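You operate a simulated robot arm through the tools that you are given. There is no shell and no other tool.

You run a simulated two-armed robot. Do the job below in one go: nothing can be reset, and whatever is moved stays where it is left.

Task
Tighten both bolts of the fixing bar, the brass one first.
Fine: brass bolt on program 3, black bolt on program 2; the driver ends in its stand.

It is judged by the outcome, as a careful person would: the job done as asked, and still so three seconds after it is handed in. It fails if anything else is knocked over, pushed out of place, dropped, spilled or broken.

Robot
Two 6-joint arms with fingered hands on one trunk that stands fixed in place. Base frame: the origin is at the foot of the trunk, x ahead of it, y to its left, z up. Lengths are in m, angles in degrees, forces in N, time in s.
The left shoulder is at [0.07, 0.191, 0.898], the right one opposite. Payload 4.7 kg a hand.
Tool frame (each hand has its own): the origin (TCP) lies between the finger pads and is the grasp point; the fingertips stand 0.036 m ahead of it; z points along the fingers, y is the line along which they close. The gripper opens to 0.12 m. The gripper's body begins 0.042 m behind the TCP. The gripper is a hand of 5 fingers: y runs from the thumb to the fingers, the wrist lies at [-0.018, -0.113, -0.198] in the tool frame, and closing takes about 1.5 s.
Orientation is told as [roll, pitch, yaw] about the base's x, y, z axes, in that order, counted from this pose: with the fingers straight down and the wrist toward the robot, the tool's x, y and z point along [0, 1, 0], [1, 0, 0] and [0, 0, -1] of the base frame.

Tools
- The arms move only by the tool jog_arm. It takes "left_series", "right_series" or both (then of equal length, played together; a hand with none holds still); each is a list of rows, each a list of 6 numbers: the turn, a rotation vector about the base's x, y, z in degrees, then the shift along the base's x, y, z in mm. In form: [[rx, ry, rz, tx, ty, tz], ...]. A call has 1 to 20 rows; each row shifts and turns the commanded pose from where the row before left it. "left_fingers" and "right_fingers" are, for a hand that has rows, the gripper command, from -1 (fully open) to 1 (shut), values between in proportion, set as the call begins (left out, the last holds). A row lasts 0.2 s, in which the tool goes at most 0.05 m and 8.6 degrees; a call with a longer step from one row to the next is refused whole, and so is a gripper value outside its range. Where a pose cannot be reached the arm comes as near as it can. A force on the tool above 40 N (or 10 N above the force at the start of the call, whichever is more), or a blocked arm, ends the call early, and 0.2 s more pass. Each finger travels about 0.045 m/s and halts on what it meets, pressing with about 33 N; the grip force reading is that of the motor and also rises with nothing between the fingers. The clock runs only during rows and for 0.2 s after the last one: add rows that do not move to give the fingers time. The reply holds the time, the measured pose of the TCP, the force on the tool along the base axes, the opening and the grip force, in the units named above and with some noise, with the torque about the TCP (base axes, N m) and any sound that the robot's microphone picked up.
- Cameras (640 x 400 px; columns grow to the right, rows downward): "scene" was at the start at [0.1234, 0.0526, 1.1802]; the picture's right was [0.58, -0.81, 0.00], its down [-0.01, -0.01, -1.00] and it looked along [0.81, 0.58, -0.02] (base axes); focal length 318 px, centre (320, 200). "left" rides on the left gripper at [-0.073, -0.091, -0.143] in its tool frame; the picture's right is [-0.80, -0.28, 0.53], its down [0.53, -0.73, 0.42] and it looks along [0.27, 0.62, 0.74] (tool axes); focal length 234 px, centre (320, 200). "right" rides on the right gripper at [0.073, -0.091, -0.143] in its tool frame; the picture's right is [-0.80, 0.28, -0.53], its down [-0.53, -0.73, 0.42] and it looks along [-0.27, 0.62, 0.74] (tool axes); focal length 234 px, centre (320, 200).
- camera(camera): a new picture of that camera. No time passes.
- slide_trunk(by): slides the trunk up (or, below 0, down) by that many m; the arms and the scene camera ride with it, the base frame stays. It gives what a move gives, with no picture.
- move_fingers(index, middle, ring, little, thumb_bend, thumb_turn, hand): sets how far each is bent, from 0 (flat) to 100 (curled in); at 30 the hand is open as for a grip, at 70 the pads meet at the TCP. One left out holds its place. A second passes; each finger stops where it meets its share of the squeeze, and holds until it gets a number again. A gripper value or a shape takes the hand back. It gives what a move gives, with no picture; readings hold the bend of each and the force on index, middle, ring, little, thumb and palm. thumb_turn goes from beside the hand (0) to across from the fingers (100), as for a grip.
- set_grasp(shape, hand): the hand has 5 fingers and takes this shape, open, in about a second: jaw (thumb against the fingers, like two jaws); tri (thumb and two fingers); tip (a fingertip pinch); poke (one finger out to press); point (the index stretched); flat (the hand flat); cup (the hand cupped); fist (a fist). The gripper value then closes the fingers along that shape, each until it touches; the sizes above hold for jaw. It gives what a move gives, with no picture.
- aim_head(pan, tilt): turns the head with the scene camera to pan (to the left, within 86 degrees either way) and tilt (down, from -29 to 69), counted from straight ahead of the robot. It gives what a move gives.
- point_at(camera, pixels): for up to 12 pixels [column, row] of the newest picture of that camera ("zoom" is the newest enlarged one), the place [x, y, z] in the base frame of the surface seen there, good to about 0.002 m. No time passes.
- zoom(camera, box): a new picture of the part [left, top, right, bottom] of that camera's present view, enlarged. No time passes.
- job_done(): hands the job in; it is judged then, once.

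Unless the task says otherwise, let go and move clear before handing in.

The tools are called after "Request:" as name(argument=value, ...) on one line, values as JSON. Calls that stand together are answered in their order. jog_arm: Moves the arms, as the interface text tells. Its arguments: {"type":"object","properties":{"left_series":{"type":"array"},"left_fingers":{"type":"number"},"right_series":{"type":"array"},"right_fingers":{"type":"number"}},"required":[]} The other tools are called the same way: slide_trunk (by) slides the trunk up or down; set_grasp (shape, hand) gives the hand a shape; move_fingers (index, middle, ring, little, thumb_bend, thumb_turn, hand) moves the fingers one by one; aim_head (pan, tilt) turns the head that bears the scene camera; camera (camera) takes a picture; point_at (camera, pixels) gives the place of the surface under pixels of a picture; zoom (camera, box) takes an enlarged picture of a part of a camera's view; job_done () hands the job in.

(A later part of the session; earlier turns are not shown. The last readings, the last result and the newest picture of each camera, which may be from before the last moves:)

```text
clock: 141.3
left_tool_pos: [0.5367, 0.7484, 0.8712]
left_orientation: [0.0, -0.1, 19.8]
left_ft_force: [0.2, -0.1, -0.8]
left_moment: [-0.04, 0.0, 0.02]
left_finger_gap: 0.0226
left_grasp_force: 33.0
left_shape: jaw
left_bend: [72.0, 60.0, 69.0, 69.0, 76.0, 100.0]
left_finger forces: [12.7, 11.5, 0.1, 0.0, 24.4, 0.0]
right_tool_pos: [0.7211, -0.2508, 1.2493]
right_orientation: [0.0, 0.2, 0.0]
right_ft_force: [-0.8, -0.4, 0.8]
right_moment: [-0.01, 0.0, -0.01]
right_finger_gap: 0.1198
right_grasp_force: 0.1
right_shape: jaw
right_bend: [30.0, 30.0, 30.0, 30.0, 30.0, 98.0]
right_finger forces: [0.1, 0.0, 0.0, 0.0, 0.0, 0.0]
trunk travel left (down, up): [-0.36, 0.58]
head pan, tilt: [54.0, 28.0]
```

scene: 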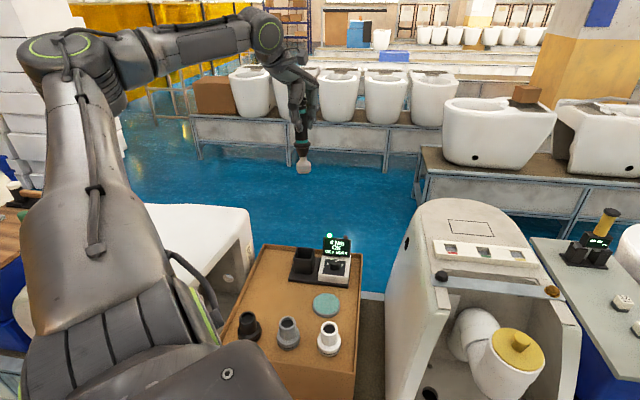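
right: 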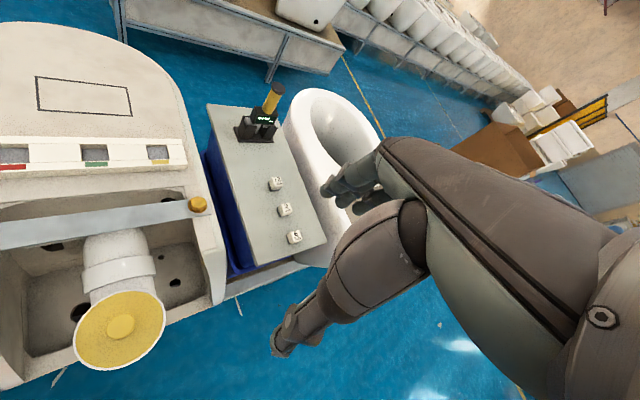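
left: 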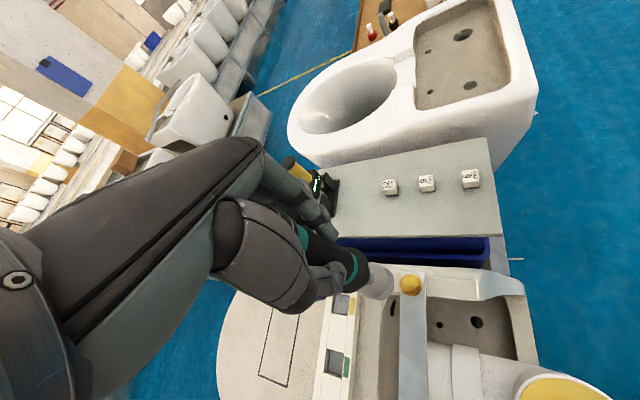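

The weight is off the hand (−0.8 N), so the driver stands in its holder. I open the fingers and check that it stays put before rising.

Request:
jog_arm(left_series=[[0, 0, 0, 0, 0, 0], [0, 0, 0, 0, 0, 0], [0, 0, 0, 0, 0, 0], [0, 0, 0, 0, 0, 0], [0, 0, 0, 0, 0, 0], [0, 0, 0, 0, 0, 0], [0, 0, 0, 0, 0, 0]], left_fingers=-0.5)

Request:
zoom(camera="scene", box=[260, 110, 350, 220])

Request:
zoom(camera="left", box=[220, 160, 480, 360])

```text
clock: 142.9
left_tool_pos: [0.5361, 0.7479, 0.8719]
left_orientation: [0.0, -0.1, 19.7]
left_ft_force: [0.0, -1.1, -0.5]
left_moment: [0.03, 0.0, 0.02]
left_finger_gap: 0.0899
left_grasp_force: 0.0
left_shape: jaw
left_bend: [26.0, 36.0, 34.0, 34.0, 56.0, 99.0]
left_finger forces: [0.0, 0.1, 0.1, 0.0, 0.1, 0.0]
right_tool_pos: [0.7234, -0.2496, 1.2502]
right_orientation: [0.0, 0.1, -0.1]
right_ft_force: [-0.1, 0.0, -0.3]
right_moment: [-0.02, -0.04, 0.03]
right_finger_gap: 0.1196
right_grasp_force: 0.0
right_shape: jaw
right_bend: [30.0, 30.0, 30.0, 30.0, 30.0, 98.0]
right_finger forces: [0.0, 0.1, 0.1, 0.1, 0.0, 0.1]
trunk travel left (down, up): [-0.36, 0.58]
head pan, tilt: [54.0, 28.0]
```

```text
3.64 times, centred on (305, 165) of scene
```

zoom: 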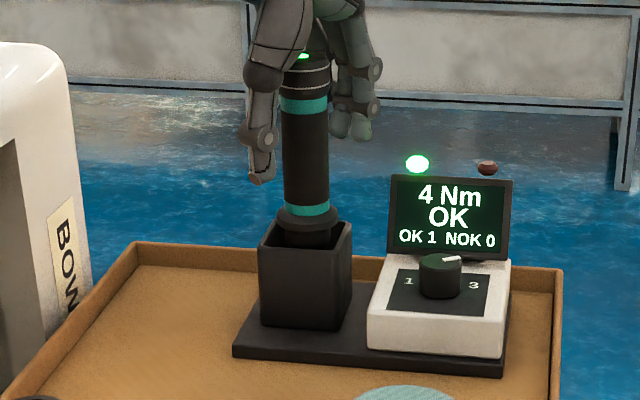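

```text
2.00 times, centred on (350, 260) of left
```

zoom: 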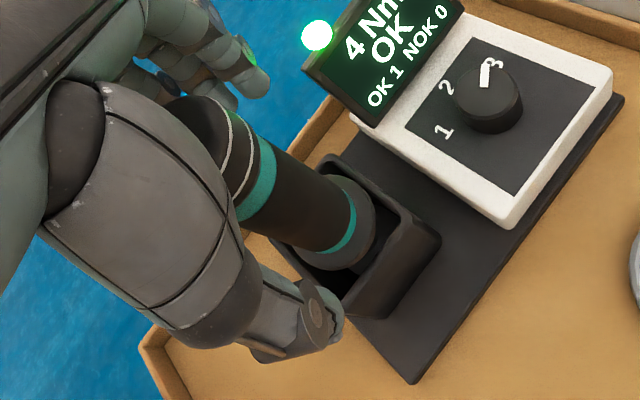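

The driver stands upright in its holder. I rise by the trunk, then set the "tip" pinch and go to the knob to turn it back from 3 to 2, this time counter-clockwise.

Request:
slide_trunk(by=0.13)

Request:
set_grasp(shape="tip", hand="left")

Request:
jog_arm(left_series=[[0, 0, -7.9, 4.8, -10, 0], [0, 0, -7.9, 4.8, -10, 0], [0, 0, -7.9, 4.8, -10, 0], [0, 0, -7.9, 4.8, -10, 0], [0, 0, -7.9, 4.8, -10, 0], [0, 0, -7.9, 4.8, -10, 0], [0, 0, -7.9, 4.8, -10, 0], [0, 0, -7.9, 4.8, -11, 0], [0, 0, -7.6, 4.8, -11, 0], [4.4, -5.44, 0, 0, 0, 0], [4.4, -5.44, 0, 0, 0, 0], [4.4, -5.44, 0, 0, 0, 0], [4.4, -5.44, 0, 0, 0, 0], [4.4, -5.44, 0, 0, 0, 0], [0, 0, 0, 0, 0, 0]], left_fingers=0.1)

Request:
camera(camera="scene")

```text
clock: 144.5
left_tool_pos: [0.5358, 0.7479, 0.9998]
left_orientation: [0.0, 0.0, 19.8]
left_ft_force: [-0.7, 1.1, 0.1]
left_moment: [0.0, -0.02, -0.04]
left_finger_gap: 0.0899
left_grasp_force: 0.0
left_shape: jaw
left_bend: [26.0, 36.0, 34.0, 34.0, 56.0, 99.0]
left_finger forces: [0.0, 0.0, 0.1, 0.1, 0.0, 0.0]
right_tool_pos: [0.7227, -0.251, 1.3803]
right_orientation: [0.0, 0.1, 0.0]
right_ft_force: [-0.9, -0.5, 0.2]
right_moment: [-0.03, -0.02, 0.04]
right_finger_gap: 0.1197
right_grasp_force: 0.1
right_shape: jaw
right_bend: [30.0, 30.0, 30.0, 30.0, 30.0, 98.0]
right_finger forces: [0.1, 0.0, 0.1, 0.0, 0.0, 0.0]
trunk travel left (down, up): [-0.49, 0.45]
head pan, tilt: [54.0, 28.0]
```

```text
clock: 145.4
left_tool_pos: [0.5364, 0.7486, 1.0006]
left_orientation: [0.0, -0.2, 19.7]
left_ft_force: [-0.4, 0.3, 0.4]
left_moment: [0.02, 0.01, -0.03]
left_finger_gap: 0.12
left_grasp_force: 0.1
left_shape: tip
left_bend: [30.0, 98.0, 99.0, 99.0, 30.0, 98.0]
left_finger forces: [0.0, 0.1, 0.0, 0.0, 0.1, 0.0]
right_tool_pos: [0.7221, -0.2509, 1.3808]
right_orientation: [-0.1, 0.1, 0.0]
right_ft_force: [0.0, -0.3, 0.1]
right_moment: [0.04, 0.04, 0.03]
right_finger_gap: 0.1199
right_grasp_force: 0.0
right_shape: jaw
right_bend: [30.0, 30.0, 30.0, 30.0, 30.0, 98.0]
right_finger forces: [0.1, 0.1, 0.0, 0.0, 0.1, 0.0]
trunk travel left (down, up): [-0.49, 0.45]
head pan, tilt: [54.0, 28.0]
```

```text
clock: 148.6
left_tool_pos: [0.5813, 0.6549, 0.999]
left_orientation: [35.0, -0.2, -51.1]
left_ft_force: [0.2, 0.8, -0.6]
left_moment: [-0.03, 0.0, -0.02]
left_finger_gap: 0.0545
left_grasp_force: 0.1
left_shape: tip
left_bend: [73.0, 98.0, 99.0, 99.0, 72.0, 100.0]
left_finger forces: [0.0, 0.1, 0.0, 0.0, 0.0, 0.0]
right_tool_pos: [0.7244, -0.2502, 1.3807]
right_orientation: [0.0, 0.1, 0.1]
right_ft_force: [-0.6, -0.5, -0.4]
right_moment: [-0.01, 0.02, 0.0]
right_finger_gap: 0.12
right_grasp_force: 0.0
right_shape: jaw
right_bend: [30.0, 30.0, 30.0, 30.0, 30.0, 98.0]
right_finger forces: [0.0, 0.0, 0.1, 0.1, 0.0, 0.1]
trunk travel left (down, up): [-0.49, 0.45]
head pan, tilt: [54.0, 28.0]
```

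```text
taken
```

scene: 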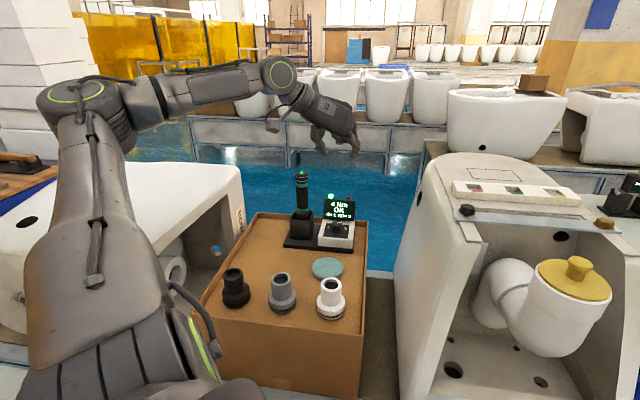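

The hand is over the knob at yaw −51° with 35° tilt, fully in reach. Lowering the trunk to the height used before, then descending onto the knob.

Request:
slide_trunk(by=-0.105)

Request:
jog_arm(left_series=[[0, 0, 0, -1.3, -1.9, -30], [0, 0, 0, 0, 0, -30], [0, 0, 0, 0, 0, -20], [0, 0, 0, 0, 0, 0]])

Request:
zoom(camera="scene", box=[280, 130, 380, 230])

Request:
zoom(camera="left", box=[220, 140, 520, 340])

```text
clock: 149.9
left_tool_pos: [0.5804, 0.6558, 0.8958]
left_orientation: [35.1, -0.1, -51.0]
left_ft_force: [0.6, -0.7, 0.0]
left_moment: [-0.01, 0.0, 0.05]
left_finger_gap: 0.0541
left_grasp_force: 0.1
left_shape: tip
left_bend: [73.0, 98.0, 99.0, 99.0, 72.0, 100.0]
left_finger forces: [0.0, 0.0, 0.1, 0.0, 0.0, 0.1]
right_tool_pos: [0.7224, -0.2501, 1.2757]
right_orientation: [0.0, 0.0, -0.1]
right_ft_force: [0.0, 0.5, -0.2]
right_moment: [0.03, -0.03, -0.01]
right_finger_gap: 0.1198
right_grasp_force: 0.1
right_shape: jaw
right_bend: [30.0, 30.0, 30.0, 30.0, 30.0, 98.0]
right_finger forces: [0.0, 0.0, 0.0, 0.0, 0.0, 0.0]
trunk travel left (down, up): [-0.385, 0.555]
head pan, tilt: [54.0, 28.0]
```

```text
clock: 150.9
left_tool_pos: [0.5789, 0.6551, 0.8153]
left_orientation: [35.1, -0.1, -50.9]
left_ft_force: [-0.6, 0.7, 0.5]
left_moment: [0.0, 0.0, 0.02]
left_finger_gap: 0.0545
left_grasp_force: 0.0
left_shape: tip
left_bend: [73.0, 98.0, 99.0, 99.0, 72.0, 100.0]
left_finger forces: [0.1, 0.0, 0.0, 0.0, 0.0, 0.1]
right_tool_pos: [0.7231, -0.2514, 1.2757]
right_orientation: [0.0, 0.1, 0.0]
right_ft_force: [0.1, 0.5, -0.4]
right_moment: [0.02, -0.01, 0.0]
right_finger_gap: 0.1198
right_grasp_force: 0.1
right_shape: jaw
right_bend: [30.0, 30.0, 30.0, 30.0, 30.0, 98.0]
right_finger forces: [0.0, 0.0, 0.0, 0.0, 0.0, 0.0]
trunk travel left (down, up): [-0.385, 0.555]
head pan, tilt: [54.0, 28.0]
```

```text
4.00 times, centred on (330, 180) of scene
```

zoom: 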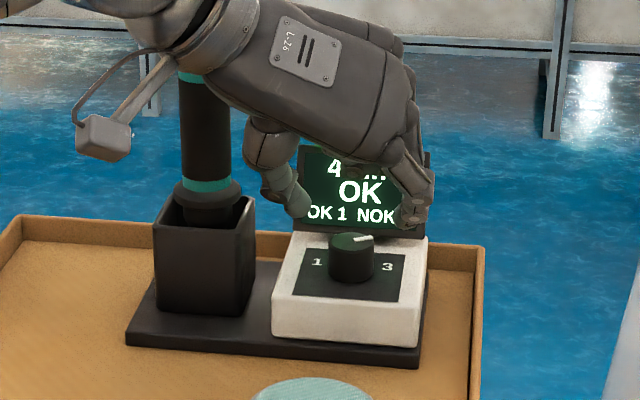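

```text
2.00 times, centred on (370, 240) of left
```

zoom: 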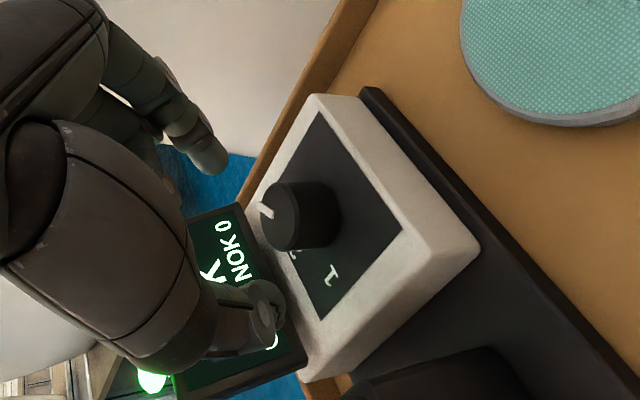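

Everything is as before: fingers above, knob between them, driver untouched. Down the last 30 mm and close.

Request:
jog_arm(left_series=[[0, 0, 0, 0, 0, -12], [0, 0, 0, 0, 0, -12], [0, 0, 0, 0, 0, -7], [0, 0, 0, 0, 0, 0]])

Request:
zoom(camera="left", box=[220, 140, 520, 340])

Request:
jog_arm(left_series=[[0, 0, 0, 0, 0, 0], [0, 0, 0, 0, 0, 0], [0, 0, 0, 0, 0, 0], [0, 0, 0, 0, 0, 0], [0, 0, 0, 0, 0, 0], [0, 0, 0, 0, 0, 0]], left_fingers=1.0)

Request:
zoom(camera="left", box=[220, 140, 520, 340])

```text
clock: 151.9
left_tool_pos: [0.5792, 0.6549, 0.7846]
left_orientation: [35.0, -0.1, -51.0]
left_ft_force: [-0.4, 0.7, 0.0]
left_moment: [0.0, 0.03, -0.02]
left_finger_gap: 0.0544
left_grasp_force: 0.1
left_shape: tip
left_bend: [73.0, 98.0, 99.0, 99.0, 72.0, 100.0]
left_finger forces: [0.0, 0.0, 0.1, 0.1, 0.0, 0.1]
right_tool_pos: [0.7227, -0.2506, 1.276]
right_orientation: [0.1, 0.2, -0.1]
right_ft_force: [0.2, 0.6, 0.4]
right_moment: [0.01, 0.0, 0.0]
right_finger_gap: 0.1198
right_grasp_force: 0.0
right_shape: jaw
right_bend: [30.0, 30.0, 30.0, 30.0, 30.0, 98.0]
right_finger forces: [0.0, 0.0, 0.1, 0.0, 0.0, 0.0]
trunk travel left (down, up): [-0.385, 0.555]
head pan, tilt: [54.0, 28.0]
```

```text
2.00 times, centred on (370, 240) of left
```

zoom: 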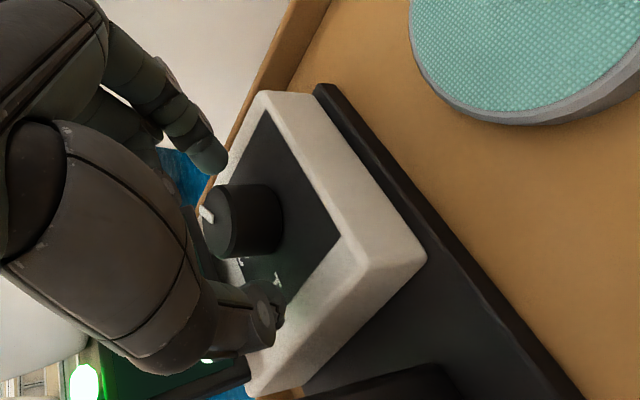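

```text
clock: 153.3
left_tool_pos: [0.5791, 0.6545, 0.7833]
left_orientation: [35.1, -0.1, -51.0]
left_ft_force: [1.4, 1.6, -1.3]
left_moment: [-0.03, -0.04, -0.02]
left_finger_gap: 0.0254
left_grasp_force: 32.9
left_shape: tip
left_bend: [73.0, 100.0, 100.0, 100.0, 75.0, 100.0]
left_finger forces: [28.8, 0.0, 0.0, 0.0, 29.1, 0.0]
right_tool_pos: [0.7222, -0.2495, 1.2754]
right_orientation: [0.0, 0.1, 0.0]
right_ft_force: [0.1, -0.2, -0.5]
right_moment: [-0.01, 0.01, -0.02]
right_finger_gap: 0.12
right_grasp_force: 0.0
right_shape: jaw
right_bend: [30.0, 30.0, 30.0, 30.0, 30.0, 98.0]
right_finger forces: [0.0, 0.0, 0.0, 0.0, 0.0, 0.1]
trunk travel left (down, up): [-0.385, 0.555]
head pan, tilt: [54.0, 28.0]
```

```text
2.00 times, centred on (370, 240) of left
```

zoom: 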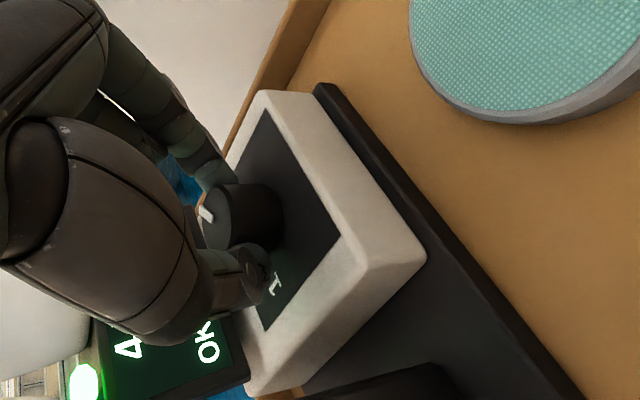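

Gripped (29 N each side). Turning counter-clockwise 30° about the knob axis, then checking.

Request:
jog_arm(left_series=[[0, 0, 6, 0.89, -1.07, 0], [0, 0, 6, 0.98, -0.98, 0], [0, 0, 6, 1.08, -0.88, 0], [0, 0, 6, 1.16, -0.77, 0], [0, 0, 6, 1.24, -0.63, 0], [0, 0, 0, 0, 0, 0]])

```text
clock: 154.7
left_tool_pos: [0.5774, 0.6472, 0.8055]
left_orientation: [36.8, -0.1, -20.7]
left_ft_force: [0.3, 0.2, 0.1]
left_moment: [0.01, 0.01, 0.0]
left_finger_gap: 0.0217
left_grasp_force: 32.6
left_shape: tip
left_bend: [74.0, 100.0, 100.0, 100.0, 81.0, 100.0]
left_finger forces: [0.0, 0.0, 0.0, 0.0, 0.1, 0.1]
right_tool_pos: [0.7122, -0.2639, 1.2822]
right_orientation: [0.5, -0.3, -0.1]
right_ft_force: [-0.3, -0.4, -1.1]
right_moment: [0.03, -0.04, 0.0]
right_finger_gap: 0.1199
right_grasp_force: 0.1
right_shape: jaw
right_bend: [30.0, 30.0, 30.0, 30.0, 30.0, 98.0]
right_finger forces: [0.0, 0.1, 0.1, 0.0, 0.0, 0.0]
trunk travel left (down, up): [-0.385, 0.555]
head pan, tilt: [54.0, 28.0]
```

The grip came off: finger forces are zero and the hand rose to z 0.806. I'll look at the scene before doing anything else.

Request:
camera(camera="scene")

Request:
zoom(camera="scene", box=[280, 130, 380, 230])

Request:
zoom(camera="left", box=[220, 140, 520, 340])

```text
taken
```

scene: 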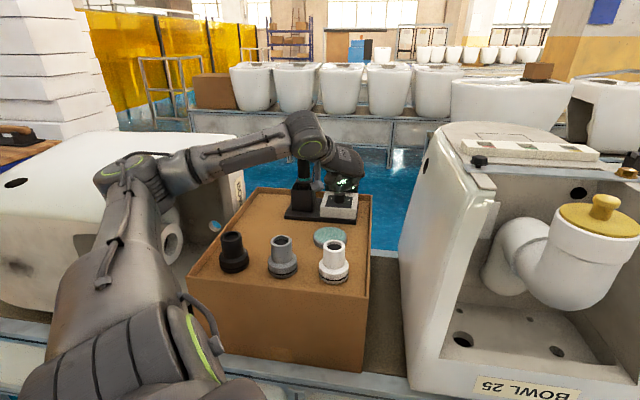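

```text
4.00 times, centred on (330, 180) of scene
```

zoom: 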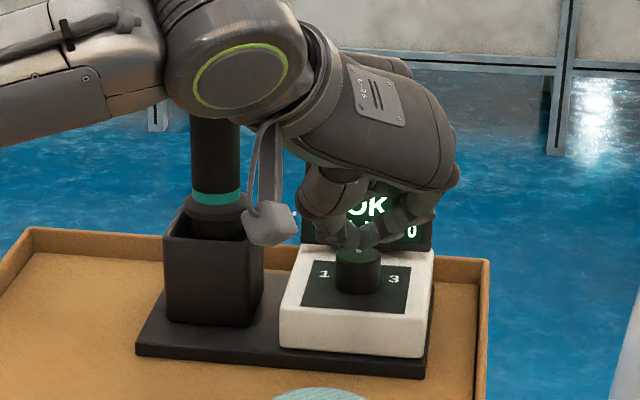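

```text
2.00 times, centred on (370, 240) of left
```

zoom: 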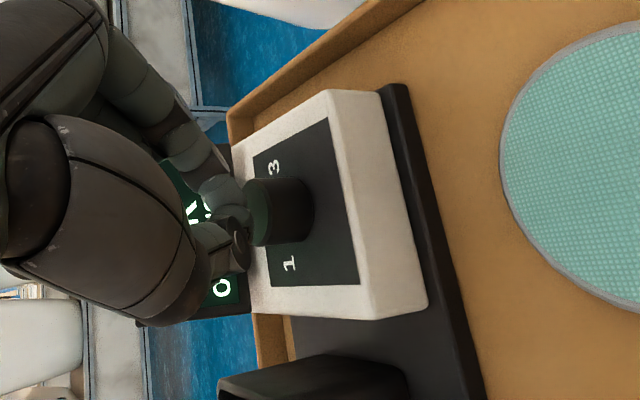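

The arm's elbow dropped to a different posture mid-move and the tips slid up off the knob; the driver, display and tray look undisturbed. I'll check elbow clearance to the left bowl and where things are.

Request:
point_at(camera="scene", pixels=[[130, 165], [115, 185], [150, 185], [175, 180], [190, 175], [240, 155], [100, 160], [205, 145], [60, 170], [165, 210], [232, 255], [305, 140]])

Request:
zoom(camera="scene", box=[60, 110, 260, 260])

```text
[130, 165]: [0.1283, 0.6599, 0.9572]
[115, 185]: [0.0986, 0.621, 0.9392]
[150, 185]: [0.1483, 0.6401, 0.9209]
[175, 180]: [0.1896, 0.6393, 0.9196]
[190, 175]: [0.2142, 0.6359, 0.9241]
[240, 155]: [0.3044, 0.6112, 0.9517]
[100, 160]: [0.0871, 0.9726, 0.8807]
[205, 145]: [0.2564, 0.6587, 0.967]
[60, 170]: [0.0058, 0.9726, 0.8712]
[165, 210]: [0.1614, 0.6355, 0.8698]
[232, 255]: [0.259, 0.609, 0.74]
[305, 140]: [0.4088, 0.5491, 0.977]
```

```text
2.67 times, centred on (160, 185) of scene
```

zoom: 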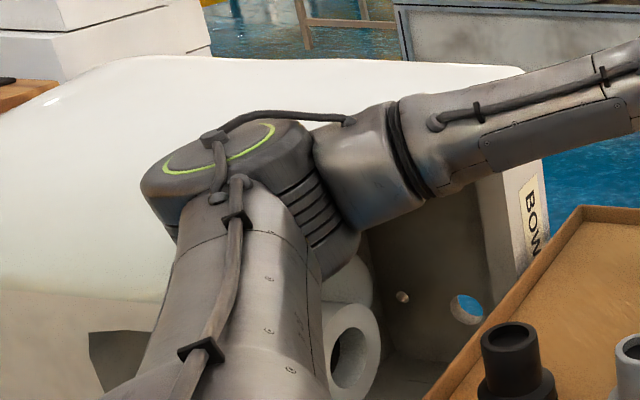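

Elbow top is at z≈0.957 beside the bowl edge, very close but not touching. Nothing else has moved. I'll lift everything straight up with the trunk, which keeps the arm's shape, and re-check the state.

Request:
slide_trunk(by=0.2)

Request:
camera(camera="scene")

Request:
zoom(camera="scene", box=[250, 200, 380, 310])

```text
clock: 156.9
left_tool_pos: [0.5842, 0.6502, 0.9841]
left_orientation: [35.0, 0.1, -21.0]
left_ft_force: [-0.1, 0.5, -0.1]
left_moment: [0.0, 0.01, 0.0]
left_finger_gap: 0.0214
left_grasp_force: 33.1
left_shape: tip
left_bend: [74.0, 100.0, 100.0, 100.0, 81.0, 100.0]
left_finger forces: [0.0, 0.1, 0.0, 0.1, 0.0, 0.0]
right_tool_pos: [0.7228, -0.2515, 1.4758]
right_orientation: [0.0, 0.0, 0.0]
right_ft_force: [0.0, 0.5, 1.1]
right_moment: [-0.01, 0.01, -0.01]
right_finger_gap: 0.12
right_grasp_force: 0.1
right_shape: jaw
right_bend: [30.0, 30.0, 30.0, 30.0, 30.0, 98.0]
right_finger forces: [0.0, 0.0, 0.1, 0.0, 0.1, 0.0]
trunk travel left (down, up): [-0.585, 0.355]
head pan, tilt: [54.0, 28.0]
```

```text
taken
```

scene: 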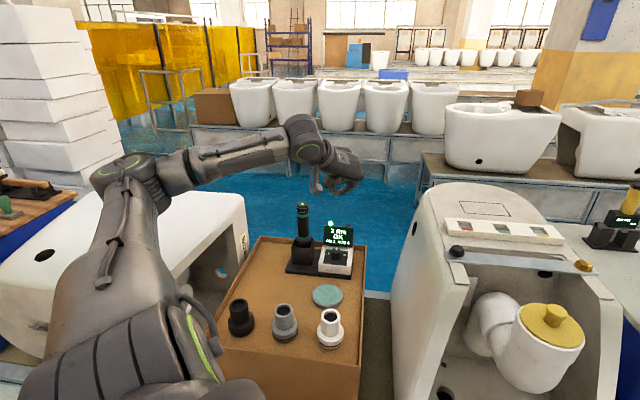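

```text
3.64 times, centred on (315, 255) of scene
```

zoom: 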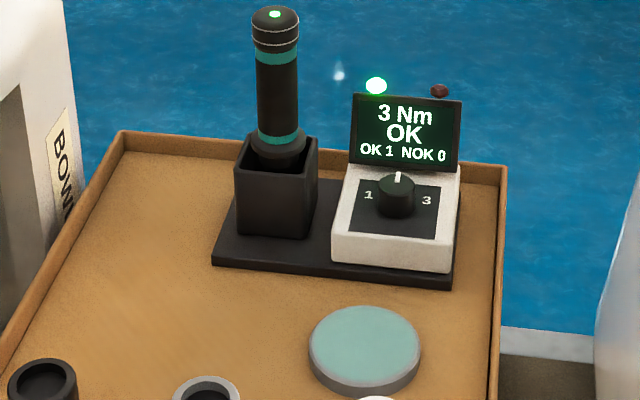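

The 30° turn was enough: the knob clicked over to 2, and the display reads 3 Nm (OK 1, NOK 0) with driver and stand undisturbed. I'll zoom to be sure of the pointer.

Request:
zoom(camera="scene", box=[310, 215, 365, 285])

Request:
jog_arm(left_series=[[0, 0, 0, 0, 0, 25], [-6.54, 2.51, 0, 0, 0, 5], [-6.54, 2.51, 0, 0, 0, 0], [-6.54, 2.51, 0, 0, 0, 0], [-6.54, 2.51, 0, 0, 0, 0], [-6.54, 2.51, 0, 0, 0, 0], [0, 0, 6.8, 0, 0, 0], [0, 0, 6.8, 0, 0, 0], [0, 0, 6.8, 0, 0, 0], [0, 0, 6.8, 0, 0, 0], [0, 0, 6.8, 0, 0, 0], [0, 0, 6.8, 0, 0, 0], [0, 0, 0, 0, 0, 0]])

Request:
camera(camera="scene")

```text
5.71 times, centred on (338, 250) of scene
```

zoom: 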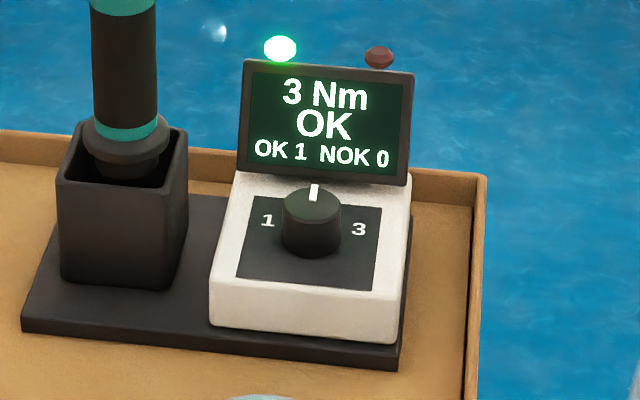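

```text
clock: 159.7
left_tool_pos: [0.5835, 0.6502, 1.015]
left_orientation: [0.1, -0.1, 19.9]
left_ft_force: [-0.1, 0.2, 0.5]
left_moment: [0.0, 0.0, -0.01]
left_finger_gap: 0.0215
left_grasp_force: 32.9
left_shape: tip
left_bend: [74.0, 100.0, 100.0, 100.0, 81.0, 100.0]
left_finger forces: [0.1, 0.0, 0.0, 0.0, 0.1, 0.0]
right_tool_pos: [0.7227, -0.2506, 1.4749]
right_orientation: [0.0, 0.1, 0.0]
right_ft_force: [0.1, 0.4, 0.1]
right_moment: [0.0, 0.01, -0.01]
right_finger_gap: 0.1198
right_grasp_force: 0.1
right_shape: jaw
right_bend: [30.0, 30.0, 30.0, 30.0, 30.0, 98.0]
right_finger forces: [0.1, 0.1, 0.0, 0.0, 0.0, 0.0]
trunk travel left (down, up): [-0.585, 0.355]
head pan, tilt: [54.0, 28.0]
```

```text
taken
```

scene: 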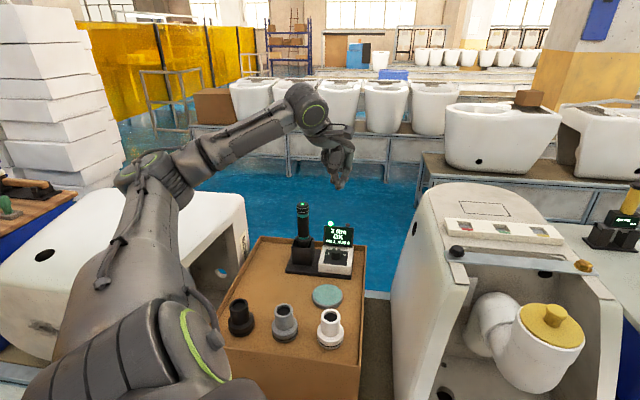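

Program 2 is confirmed. Now I open the hand to jaw, rise to z≈1.1 and go over the driver again.

Request:
set_grasp(shape="jaw", hand="left")

Request:
jog_arm(left_series=[[0, 0, 0, 0, 0, 40], [0, 0, 0, 0, 0, 40], [0, 0, 0, -9.5, 19.5, 3], [0, 0, 0, -9.5, 19.5, 3], [0, 0, 0, -9.5, 19.5, 3], [0, 0, 0, -9.5, 19.5, 3], [0, 0, 0, -9.5, 19.5, 3], [0, 0, 0, 0, 0, 0]], left_fingers=-0.5)

Request:
camera(camera="scene")

```text
clock: 160.6
left_tool_pos: [0.5841, 0.6491, 1.0135]
left_orientation: [0.0, 0.0, 19.7]
left_ft_force: [1.2, -0.2, 0.7]
left_moment: [0.01, 0.04, 0.01]
left_finger_gap: 0.1194
left_grasp_force: 0.0
left_shape: jaw
left_bend: [30.0, 30.0, 30.0, 30.0, 30.0, 98.0]
left_finger forces: [0.1, 0.0, 0.0, 0.1, 0.0, 0.1]
right_tool_pos: [0.7226, -0.2509, 1.4752]
right_orientation: [0.1, 0.1, 0.0]
right_ft_force: [-0.1, 0.7, 0.2]
right_moment: [0.0, 0.02, -0.01]
right_finger_gap: 0.1196
right_grasp_force: 0.0
right_shape: jaw
right_bend: [30.0, 30.0, 30.0, 30.0, 30.0, 98.0]
right_finger forces: [0.1, 0.0, 0.0, 0.0, 0.1, 0.1]
trunk travel left (down, up): [-0.585, 0.355]
head pan, tilt: [54.0, 28.0]
```

```text
clock: 162.4
left_tool_pos: [0.5371, 0.7472, 1.1093]
left_orientation: [0.0, 0.0, 19.8]
left_ft_force: [0.5, 0.2, 0.2]
left_moment: [0.01, 0.01, 0.04]
left_finger_gap: 0.0902
left_grasp_force: 0.0
left_shape: jaw
left_bend: [26.0, 36.0, 33.0, 34.0, 56.0, 99.0]
left_finger forces: [0.0, 0.0, 0.1, 0.1, 0.0, 0.0]
right_tool_pos: [0.7236, -0.2502, 1.4761]
right_orientation: [0.0, 0.2, 0.0]
right_ft_force: [-0.4, 0.5, 0.4]
right_moment: [0.0, -0.03, 0.02]
right_finger_gap: 0.12
right_grasp_force: 0.0
right_shape: jaw
right_bend: [30.0, 30.0, 30.0, 30.0, 30.0, 98.0]
right_finger forces: [0.0, 0.0, 0.0, 0.0, 0.0, 0.0]
trunk travel left (down, up): [-0.585, 0.355]
head pan, tilt: [54.0, 28.0]
```

```text
taken
```

scene: 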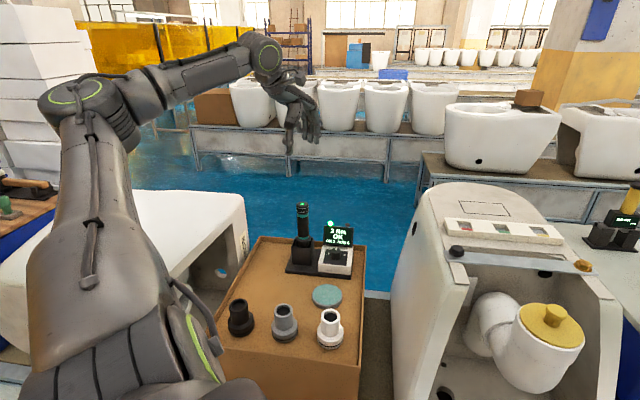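

Right over the driver, and the elbow is high again (85,95). I'll verify where the driver's axis is now before lowering.

Request:
zoom(camera="scene", box=[280, 190, 330, 280])

Request:
zoom(camera="left", box=[280, 160, 480, 360])

Request:
point_at(camera="zoom", pixels=[[320, 256], [310, 250], [330, 260], [320, 240], [320, 270]])

```text
4.44 times, centred on (305, 235) of scene
```

zoom: 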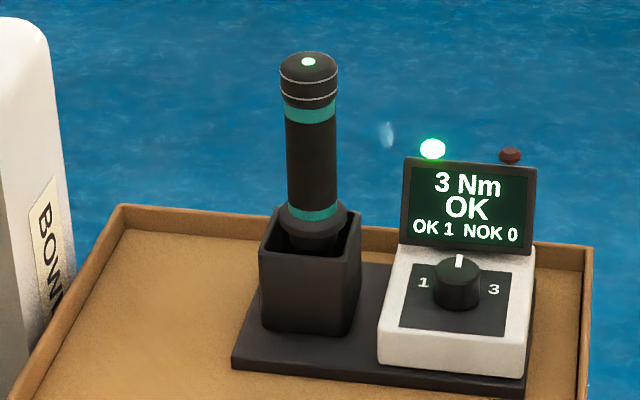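

```text
2.00 times, centred on (380, 260) of left
```

zoom: 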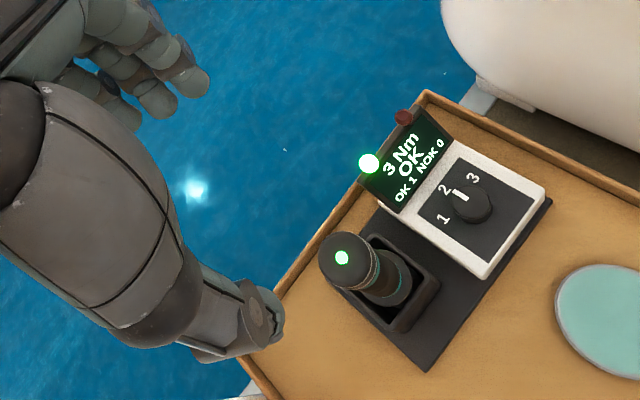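

```text
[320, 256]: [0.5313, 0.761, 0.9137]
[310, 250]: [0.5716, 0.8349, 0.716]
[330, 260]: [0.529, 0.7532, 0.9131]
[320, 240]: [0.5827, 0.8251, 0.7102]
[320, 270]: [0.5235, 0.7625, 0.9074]
```

The driver's axis is at about (0.529, 0.747), well inside the opening. I lower with the trunk in two stages.

Request:
slide_trunk(by=-0.2)

Request:
zoom(camera="scene", box=[260, 60, 350, 200])

Request:
slide_trunk(by=-0.039)

Request:
zoom(camera="scene", box=[260, 60, 350, 200])

```text
clock: 164.6
left_tool_pos: [0.536, 0.7477, 0.9084]
left_orientation: [-0.1, 0.0, 19.8]
left_ft_force: [-0.3, -0.1, -0.7]
left_moment: [0.04, 0.04, 0.01]
left_finger_gap: 0.0902
left_grasp_force: 0.1
left_shape: jaw
left_bend: [26.0, 36.0, 33.0, 34.0, 56.0, 99.0]
left_finger forces: [0.0, 0.0, 0.0, 0.0, 0.0, 0.0]
right_tool_pos: [0.7226, -0.2508, 1.2762]
right_orientation: [0.0, 0.1, 0.0]
right_ft_force: [-0.2, -0.7, 0.4]
right_moment: [0.02, -0.02, -0.01]
right_finger_gap: 0.1201
right_grasp_force: 0.1
right_shape: jaw
right_bend: [30.0, 30.0, 30.0, 30.0, 30.0, 98.0]
right_finger forces: [0.1, 0.0, 0.0, 0.0, 0.1, 0.0]
trunk travel left (down, up): [-0.385, 0.555]
head pan, tilt: [54.0, 28.0]
```

```text
2.86 times, centred on (305, 130) of scene
```

zoom: 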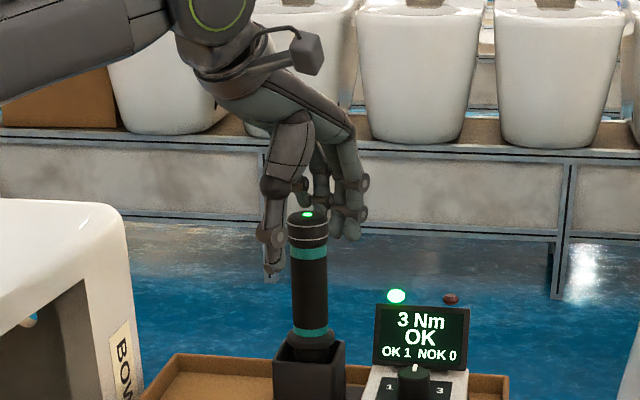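

```text
clock: 165.4
left_tool_pos: [0.5373, 0.7475, 0.8691]
left_orientation: [0.0, -0.1, 19.8]
left_ft_force: [-0.1, -0.7, -0.1]
left_moment: [0.01, -0.01, 0.0]
left_finger_gap: 0.0904
left_grasp_force: 0.1
left_shape: jaw
left_bend: [26.0, 36.0, 33.0, 34.0, 56.0, 99.0]
left_finger forces: [0.1, 0.0, 0.0, 0.1, 0.0, 0.0]
right_tool_pos: [0.7219, -0.2517, 1.2365]
right_orientation: [0.0, 0.0, 0.0]
right_ft_force: [-0.4, -0.3, -0.7]
right_moment: [0.01, -0.02, 0.02]
right_finger_gap: 0.1198
right_grasp_force: 0.1
right_shape: jaw
right_bend: [30.0, 30.0, 30.0, 30.0, 30.0, 98.0]
right_finger forces: [0.1, 0.0, 0.0, 0.1, 0.0, 0.0]
trunk travel left (down, up): [-0.346, 0.594]
head pan, tilt: [54.0, 28.0]
```

```text
2.86 times, centred on (305, 130) of scene
```

zoom: 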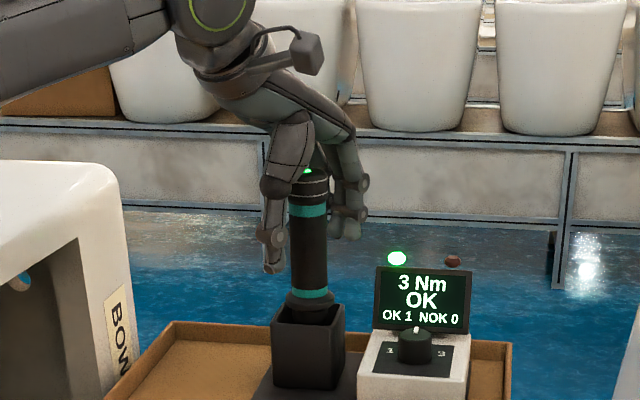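

The driver is between thumb and fingers at the same height as before (TCP 0.869). Closing the grip.

Request:
jog_arm(left_series=[[0, 0, 0, 0, 0, 0], [0, 0, 0, 0, 0, 0], [0, 0, 0, 0, 0, 0], [0, 0, 0, 0, 0, 0], [0, 0, 0, 0, 0, 0], [0, 0, 0, 0, 0, 0], [0, 0, 0, 0, 0, 0], [0, 0, 0, 0, 0, 0]], left_fingers=1.0)

Request:
slide_trunk(by=0.05)

Request:
zoom(camera="scene", box=[260, 90, 370, 220])

```text
clock: 167.2
left_tool_pos: [0.5366, 0.7476, 0.8694]
left_orientation: [0.0, -0.1, 19.8]
left_ft_force: [-0.3, 0.5, 1.1]
left_moment: [0.02, -0.03, 0.0]
left_finger_gap: 0.0243
left_grasp_force: 32.9
left_shape: jaw
left_bend: [72.0, 67.0, 70.0, 70.0, 74.0, 100.0]
left_finger forces: [17.1, 10.0, 0.0, 0.0, 28.4, 0.0]
right_tool_pos: [0.7225, -0.2505, 1.2362]
right_orientation: [0.0, 0.0, 0.0]
right_ft_force: [-0.9, 0.8, 0.3]
right_moment: [0.01, 0.07, 0.0]
right_finger_gap: 0.1198
right_grasp_force: 0.1
right_shape: jaw
right_bend: [30.0, 30.0, 30.0, 30.0, 30.0, 98.0]
right_finger forces: [0.0, 0.0, 0.0, 0.0, 0.0, 0.0]
trunk travel left (down, up): [-0.346, 0.594]
head pan, tilt: [54.0, 28.0]
```

```text
clock: 168.1
left_tool_pos: [0.5368, 0.7487, 0.9197]
left_orientation: [0.1, 0.1, 19.8]
left_ft_force: [0.0, 0.0, -5.2]
left_moment: [0.02, -0.02, -0.01]
left_finger_gap: 0.0233
left_grasp_force: 33.1
left_shape: jaw
left_bend: [71.0, 67.0, 70.0, 70.0, 74.0, 100.0]
left_finger forces: [17.0, 10.1, 0.0, 0.1, 27.8, 0.0]
right_tool_pos: [0.7218, -0.2491, 1.2858]
right_orientation: [0.0, 0.2, 0.0]
right_ft_force: [0.1, 0.1, 0.0]
right_moment: [-0.04, 0.02, 0.03]
right_finger_gap: 0.1199
right_grasp_force: 0.0
right_shape: jaw
right_bend: [30.0, 30.0, 30.0, 30.0, 30.0, 98.0]
right_finger forces: [0.1, 0.1, 0.0, 0.0, 0.0, 0.0]
trunk travel left (down, up): [-0.396, 0.544]
head pan, tilt: [54.0, 28.0]
```

```text
3.08 times, centred on (315, 155) of scene
```

zoom: 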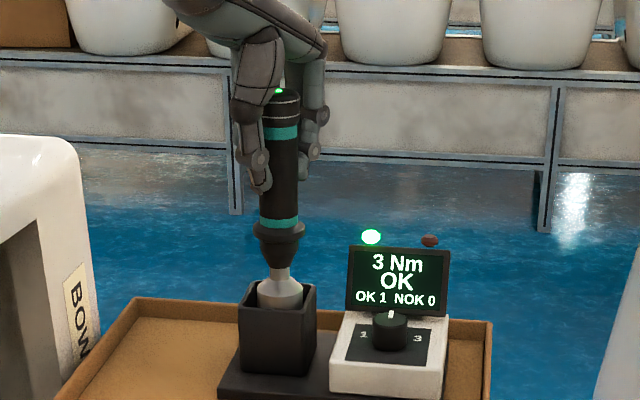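

Held firmly (17/10/28 N) and lifted out cleanly. I raise the trunk to carry height and move toward the middle as before.

Request:
slide_trunk(by=0.32)

Request:
jog_arm(left_series=[[0, 0, -2, 8, -28, 0], [0, 0, -2, 8, -28, 0], [0, 0, -2, 8, -28, 0], [0, 0, -2, 8, -28, 0], [0, 0, -2, 8, -28, 0], [0, 0, -2, 8, -28, 0], [0, 0, -2, 8, -28, 0], [0, 0, -2, 8, -28, 0], [0, 0, -2, 8, -28, 0], [0, 0, -2, 8, -28, 0], [0, 0, 0, 0, 0, 0]])

Request:
aim_head(pan=30, tilt=28)

Request:
camera(camera="scene")

```text
clock: 171.3
left_tool_pos: [0.5373, 0.7487, 1.2388]
left_orientation: [0.1, 0.0, 19.8]
left_ft_force: [0.8, -1.0, -5.8]
left_moment: [-0.01, -0.04, 0.04]
left_finger_gap: 0.0238
left_grasp_force: 33.5
left_shape: jaw
left_bend: [71.0, 67.0, 70.0, 70.0, 74.0, 100.0]
left_finger forces: [17.2, 10.1, 0.0, 0.0, 27.9, 0.0]
right_tool_pos: [0.7239, -0.2502, 1.6061]
right_orientation: [-0.1, 0.1, 0.0]
right_ft_force: [-0.2, 0.2, 0.7]
right_moment: [0.04, -0.01, 0.0]
right_finger_gap: 0.1196
right_grasp_force: 0.0
right_shape: jaw
right_bend: [30.0, 30.0, 30.0, 30.0, 30.0, 98.0]
right_finger forces: [0.0, 0.0, 0.0, 0.0, 0.0, 0.0]
trunk travel left (down, up): [-0.716, 0.224]
head pan, tilt: [54.0, 28.0]
```

```text
clock: 173.7
left_tool_pos: [0.6145, 0.4697, 1.2403]
left_orientation: [0.0, 0.0, -0.3]
left_ft_force: [-0.7, 0.0, -5.4]
left_moment: [0.02, -0.03, -0.03]
left_finger_gap: 0.0231
left_grasp_force: 33.0
left_shape: jaw
left_bend: [71.0, 67.0, 70.0, 70.0, 74.0, 100.0]
left_finger forces: [17.3, 10.3, 0.0, 0.1, 27.8, 0.0]
right_tool_pos: [0.7225, -0.2501, 1.6065]
right_orientation: [-0.2, 0.1, -0.1]
right_ft_force: [0.1, 0.7, 0.4]
right_moment: [-0.02, -0.02, 0.01]
right_finger_gap: 0.1199
right_grasp_force: 0.0
right_shape: jaw
right_bend: [30.0, 30.0, 30.0, 30.0, 30.0, 98.0]
right_finger forces: [0.1, 0.1, 0.0, 0.0, 0.0, 0.0]
trunk travel left (down, up): [-0.716, 0.224]
head pan, tilt: [54.0, 28.0]
```

```text
clock: 174.6
left_tool_pos: [0.6172, 0.4687, 1.24]
left_orientation: [-0.1, 0.0, -0.2]
left_ft_force: [0.6, 0.8, -5.8]
left_moment: [-0.02, -0.05, 0.03]
left_finger_gap: 0.0234
left_grasp_force: 32.9
left_shape: jaw
left_bend: [71.0, 67.0, 70.0, 70.0, 74.0, 100.0]
left_finger forces: [17.5, 10.3, 0.0, 0.0, 27.7, 0.0]
right_tool_pos: [0.7236, -0.2507, 1.6074]
right_orientation: [0.0, 0.2, 0.0]
right_ft_force: [0.5, 0.2, -0.7]
right_moment: [0.04, 0.03, 0.01]
right_finger_gap: 0.1198
right_grasp_force: 0.0
right_shape: jaw
right_bend: [30.0, 30.0, 30.0, 30.0, 30.0, 98.0]
right_finger forces: [0.0, 0.0, 0.0, 0.1, 0.0, 0.0]
trunk travel left (down, up): [-0.716, 0.224]
head pan, tilt: [30.0, 28.0]
```

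```text
taken
```

scene: 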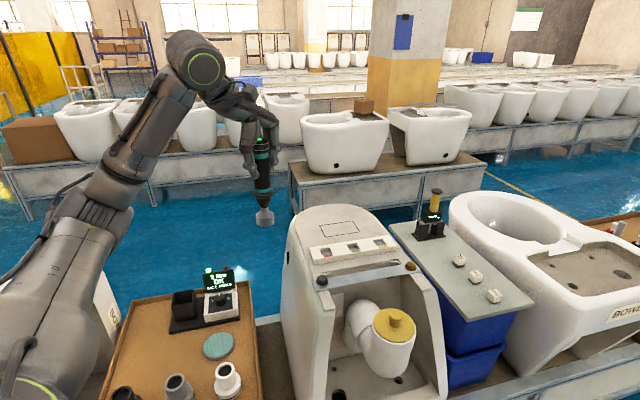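

Smooth again. Now I step toward the black bolt: target TCP about (0.637, 0.327), still high.

Request:
jog_arm(left_series=[[0, 0, 0, 3.3, -23.6, 0], [0, 0, 0, 3.3, -23.6, 0], [0, 0, 0, 3.3, -23.6, 0], [0, 0, 0, 3.3, -23.6, 0], [0, 0, 0, 3.3, -23.6, 0], [0, 0, 0, 3.3, -23.7, 0], [0, 0, 0, 0, 0, 0]])

Request:
camera(camera="scene")

```text
clock: 176.2
left_tool_pos: [0.6325, 0.4011, 1.2017]
left_orientation: [-0.4, -0.5, -0.4]
left_ft_force: [-0.3, -0.1, -4.9]
left_moment: [0.0, -0.01, -0.04]
left_finger_gap: 0.0233
left_grasp_force: 33.5
left_shape: jaw
left_bend: [71.0, 67.0, 70.0, 70.0, 74.0, 100.0]
left_finger forces: [17.4, 10.6, 0.0, 0.0, 27.6, 0.0]
left hand out of reach, approached as far as the arm can: row 2, 3, 4, 5, 6
right_tool_pos: [0.7239, -0.2513, 1.6065]
right_orientation: [0.0, 0.2, 0.1]
right_ft_force: [-0.1, 0.2, -0.7]
right_moment: [0.0, -0.01, -0.01]
right_finger_gap: 0.1196
right_grasp_force: 0.2
right_shape: jaw
right_bend: [30.0, 30.0, 30.0, 30.0, 30.0, 98.0]
right_finger forces: [0.1, 0.0, 0.1, 0.0, 0.1, 0.0]
trunk travel left (down, up): [-0.716, 0.224]
head pan, tilt: [30.0, 28.0]
```

```text
taken
```

scene: 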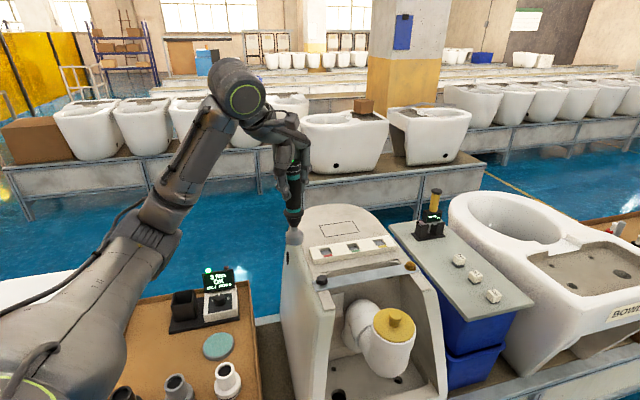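

This corner is at the arm's limit with yaw 0. Turning the wrist outward (yaw about −60°) should move the wrist away from the tight zone; I'll back off and try that in the air.

Request:
jog_arm(left_series=[[0, 0, 0, -3, 22, 13], [0, 0, 0, -4, 22, 13], [0, 0, 0, -4, 22, 12], [0, 0, -6, 0, 0, 0], [0, 0, -6, 0, 0, 0], [0, 0, -6, 0, 0, 0], [0, 0, -6, 0, 0, 0], [0, 0, -6, 0, 0, 0], [0, 0, -6, 0, 0, 0], [0, 0, -6, 0, 0, 0], [0, 0, -6, 0, 0, 0], [0, 0, -6, 0, 0, 0], [0, 0, -6, 0, 0, 0], [0, 0, 0, 0, 0, 0]])

Request:
camera(camera="scene")

```text
clock: 179.2
left_tool_pos: [0.6215, 0.4665, 1.238]
left_orientation: [0.0, -0.1, -60.3]
left_ft_force: [0.0, 0.4, -4.8]
left_moment: [-0.03, -0.03, 0.01]
left_finger_gap: 0.0233
left_grasp_force: 32.8
left_shape: jaw
left_bend: [71.0, 67.0, 70.0, 70.0, 74.0, 100.0]
left_finger forces: [17.6, 10.7, 0.1, 0.0, 27.6, 0.1]
right_tool_pos: [0.7237, -0.2506, 1.6052]
right_orientation: [0.0, 0.1, 0.0]
right_ft_force: [0.0, -0.6, 0.8]
right_moment: [0.02, 0.01, 0.02]
right_finger_gap: 0.1197
right_grasp_force: 0.1
right_shape: jaw
right_bend: [30.0, 30.0, 30.0, 30.0, 30.0, 98.0]
right_finger forces: [0.0, 0.1, 0.0, 0.0, 0.0, 0.0]
trunk travel left (down, up): [-0.716, 0.224]
head pan, tilt: [30.0, 28.0]
```

```text
taken
```

scene: 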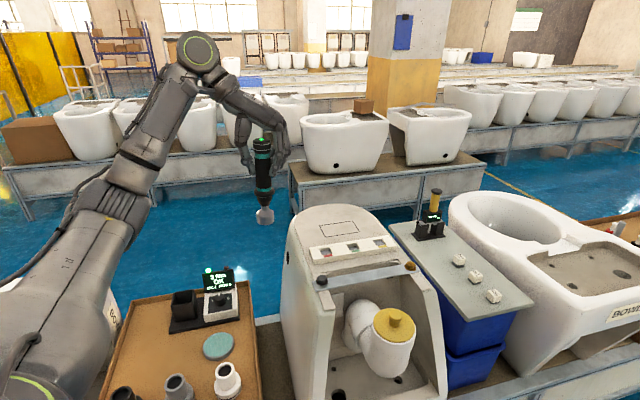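

Yaw −60° holds fine here. Now I step toward the black bolt with this orientation.

Request:
jog_arm(left_series=[[0, 0, 0, 1.75, -24, 0], [0, 0, 0, 1.75, -24, 0], [0, 0, 0, 1.75, -24, 0], [0, 0, 0, 1.75, -24, 0], [0, 0, 0, 1.75, -24, 0], [0, 0, 0, 1.75, -24, 0], [0, 0, 0, 0, 0, 0]])

Request:
camera(camera="scene")

```text
clock: 180.8
left_tool_pos: [0.633, 0.3235, 1.2402]
left_orientation: [0.1, -0.1, -60.1]
left_ft_force: [0.2, 0.6, -5.4]
left_moment: [-0.02, -0.03, 0.01]
left_finger_gap: 0.0235
left_grasp_force: 33.1
left_shape: jaw
left_bend: [71.0, 67.0, 70.0, 70.0, 74.0, 100.0]
left_finger forces: [17.8, 11.0, 0.0, 0.1, 28.0, 0.0]
right_tool_pos: [0.7231, -0.2494, 1.6062]
right_orientation: [-0.1, 0.1, -0.1]
right_ft_force: [-0.4, -0.2, -0.4]
right_moment: [0.01, -0.02, -0.01]
right_finger_gap: 0.1199
right_grasp_force: 0.2
right_shape: jaw
right_bend: [30.0, 30.0, 30.0, 30.0, 30.0, 98.0]
right_finger forces: [0.1, 0.0, 0.0, 0.1, 0.0, 0.0]
trunk travel left (down, up): [-0.716, 0.224]
head pan, tilt: [30.0, 28.0]
```

```text
taken
```

scene: 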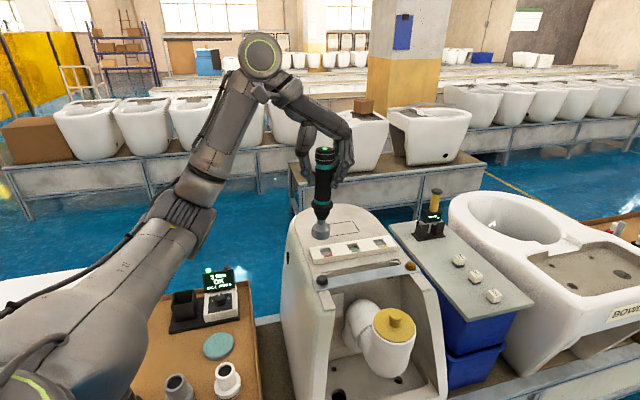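

Over the black bolt at (0.633, 0.3235) with no limit. I lower 70 mm with the trunk and then measure alignment closely.

Request:
slide_trunk(by=-0.08)

Request:
camera(camera="scene")

Request:
zoom(camera="scene", box=[295, 180, 355, 270])

Request:
camera(camera="left")

```text
clock: 181.9
left_tool_pos: [0.6323, 0.3225, 1.1597]
left_orientation: [0.0, -0.1, -60.2]
left_ft_force: [0.0, -0.2, -4.9]
left_moment: [-0.07, -0.01, 0.02]
left_finger_gap: 0.0233
left_grasp_force: 33.1
left_shape: jaw
left_bend: [71.0, 67.0, 70.0, 70.0, 74.0, 100.0]
left_finger forces: [18.0, 10.9, 0.1, 0.1, 28.0, 0.1]
right_tool_pos: [0.7236, -0.2512, 1.5261]
right_orientation: [0.0, 0.2, 0.1]
right_ft_force: [-1.0, -0.8, 0.0]
right_moment: [0.03, -0.02, -0.04]
right_finger_gap: 0.1199
right_grasp_force: 0.0
right_shape: jaw
right_bend: [30.0, 30.0, 30.0, 30.0, 30.0, 98.0]
right_finger forces: [0.0, 0.0, 0.0, 0.1, 0.1, 0.1]
trunk travel left (down, up): [-0.636, 0.304]
head pan, tilt: [30.0, 28.0]
```

```text
taken
```

scene: 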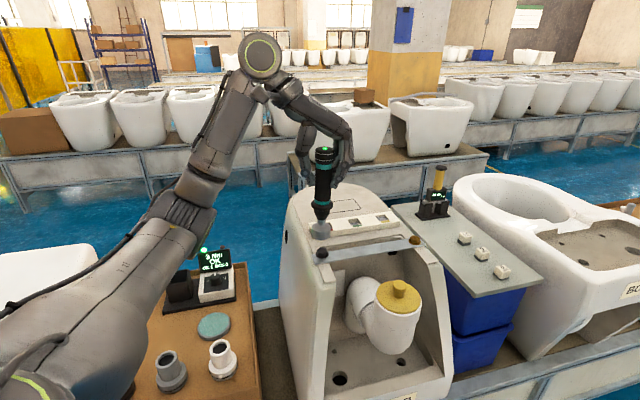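

```text
4.44 times, centred on (325, 225) of scene
```

zoom: 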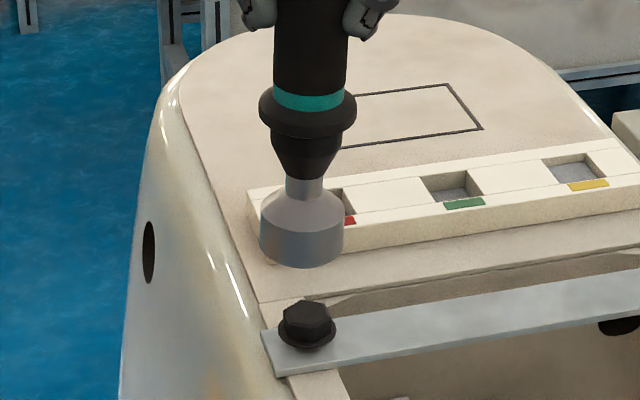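

```text
taken
```

left: 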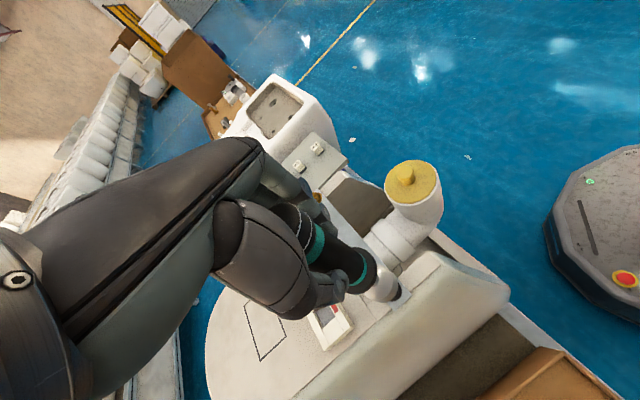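

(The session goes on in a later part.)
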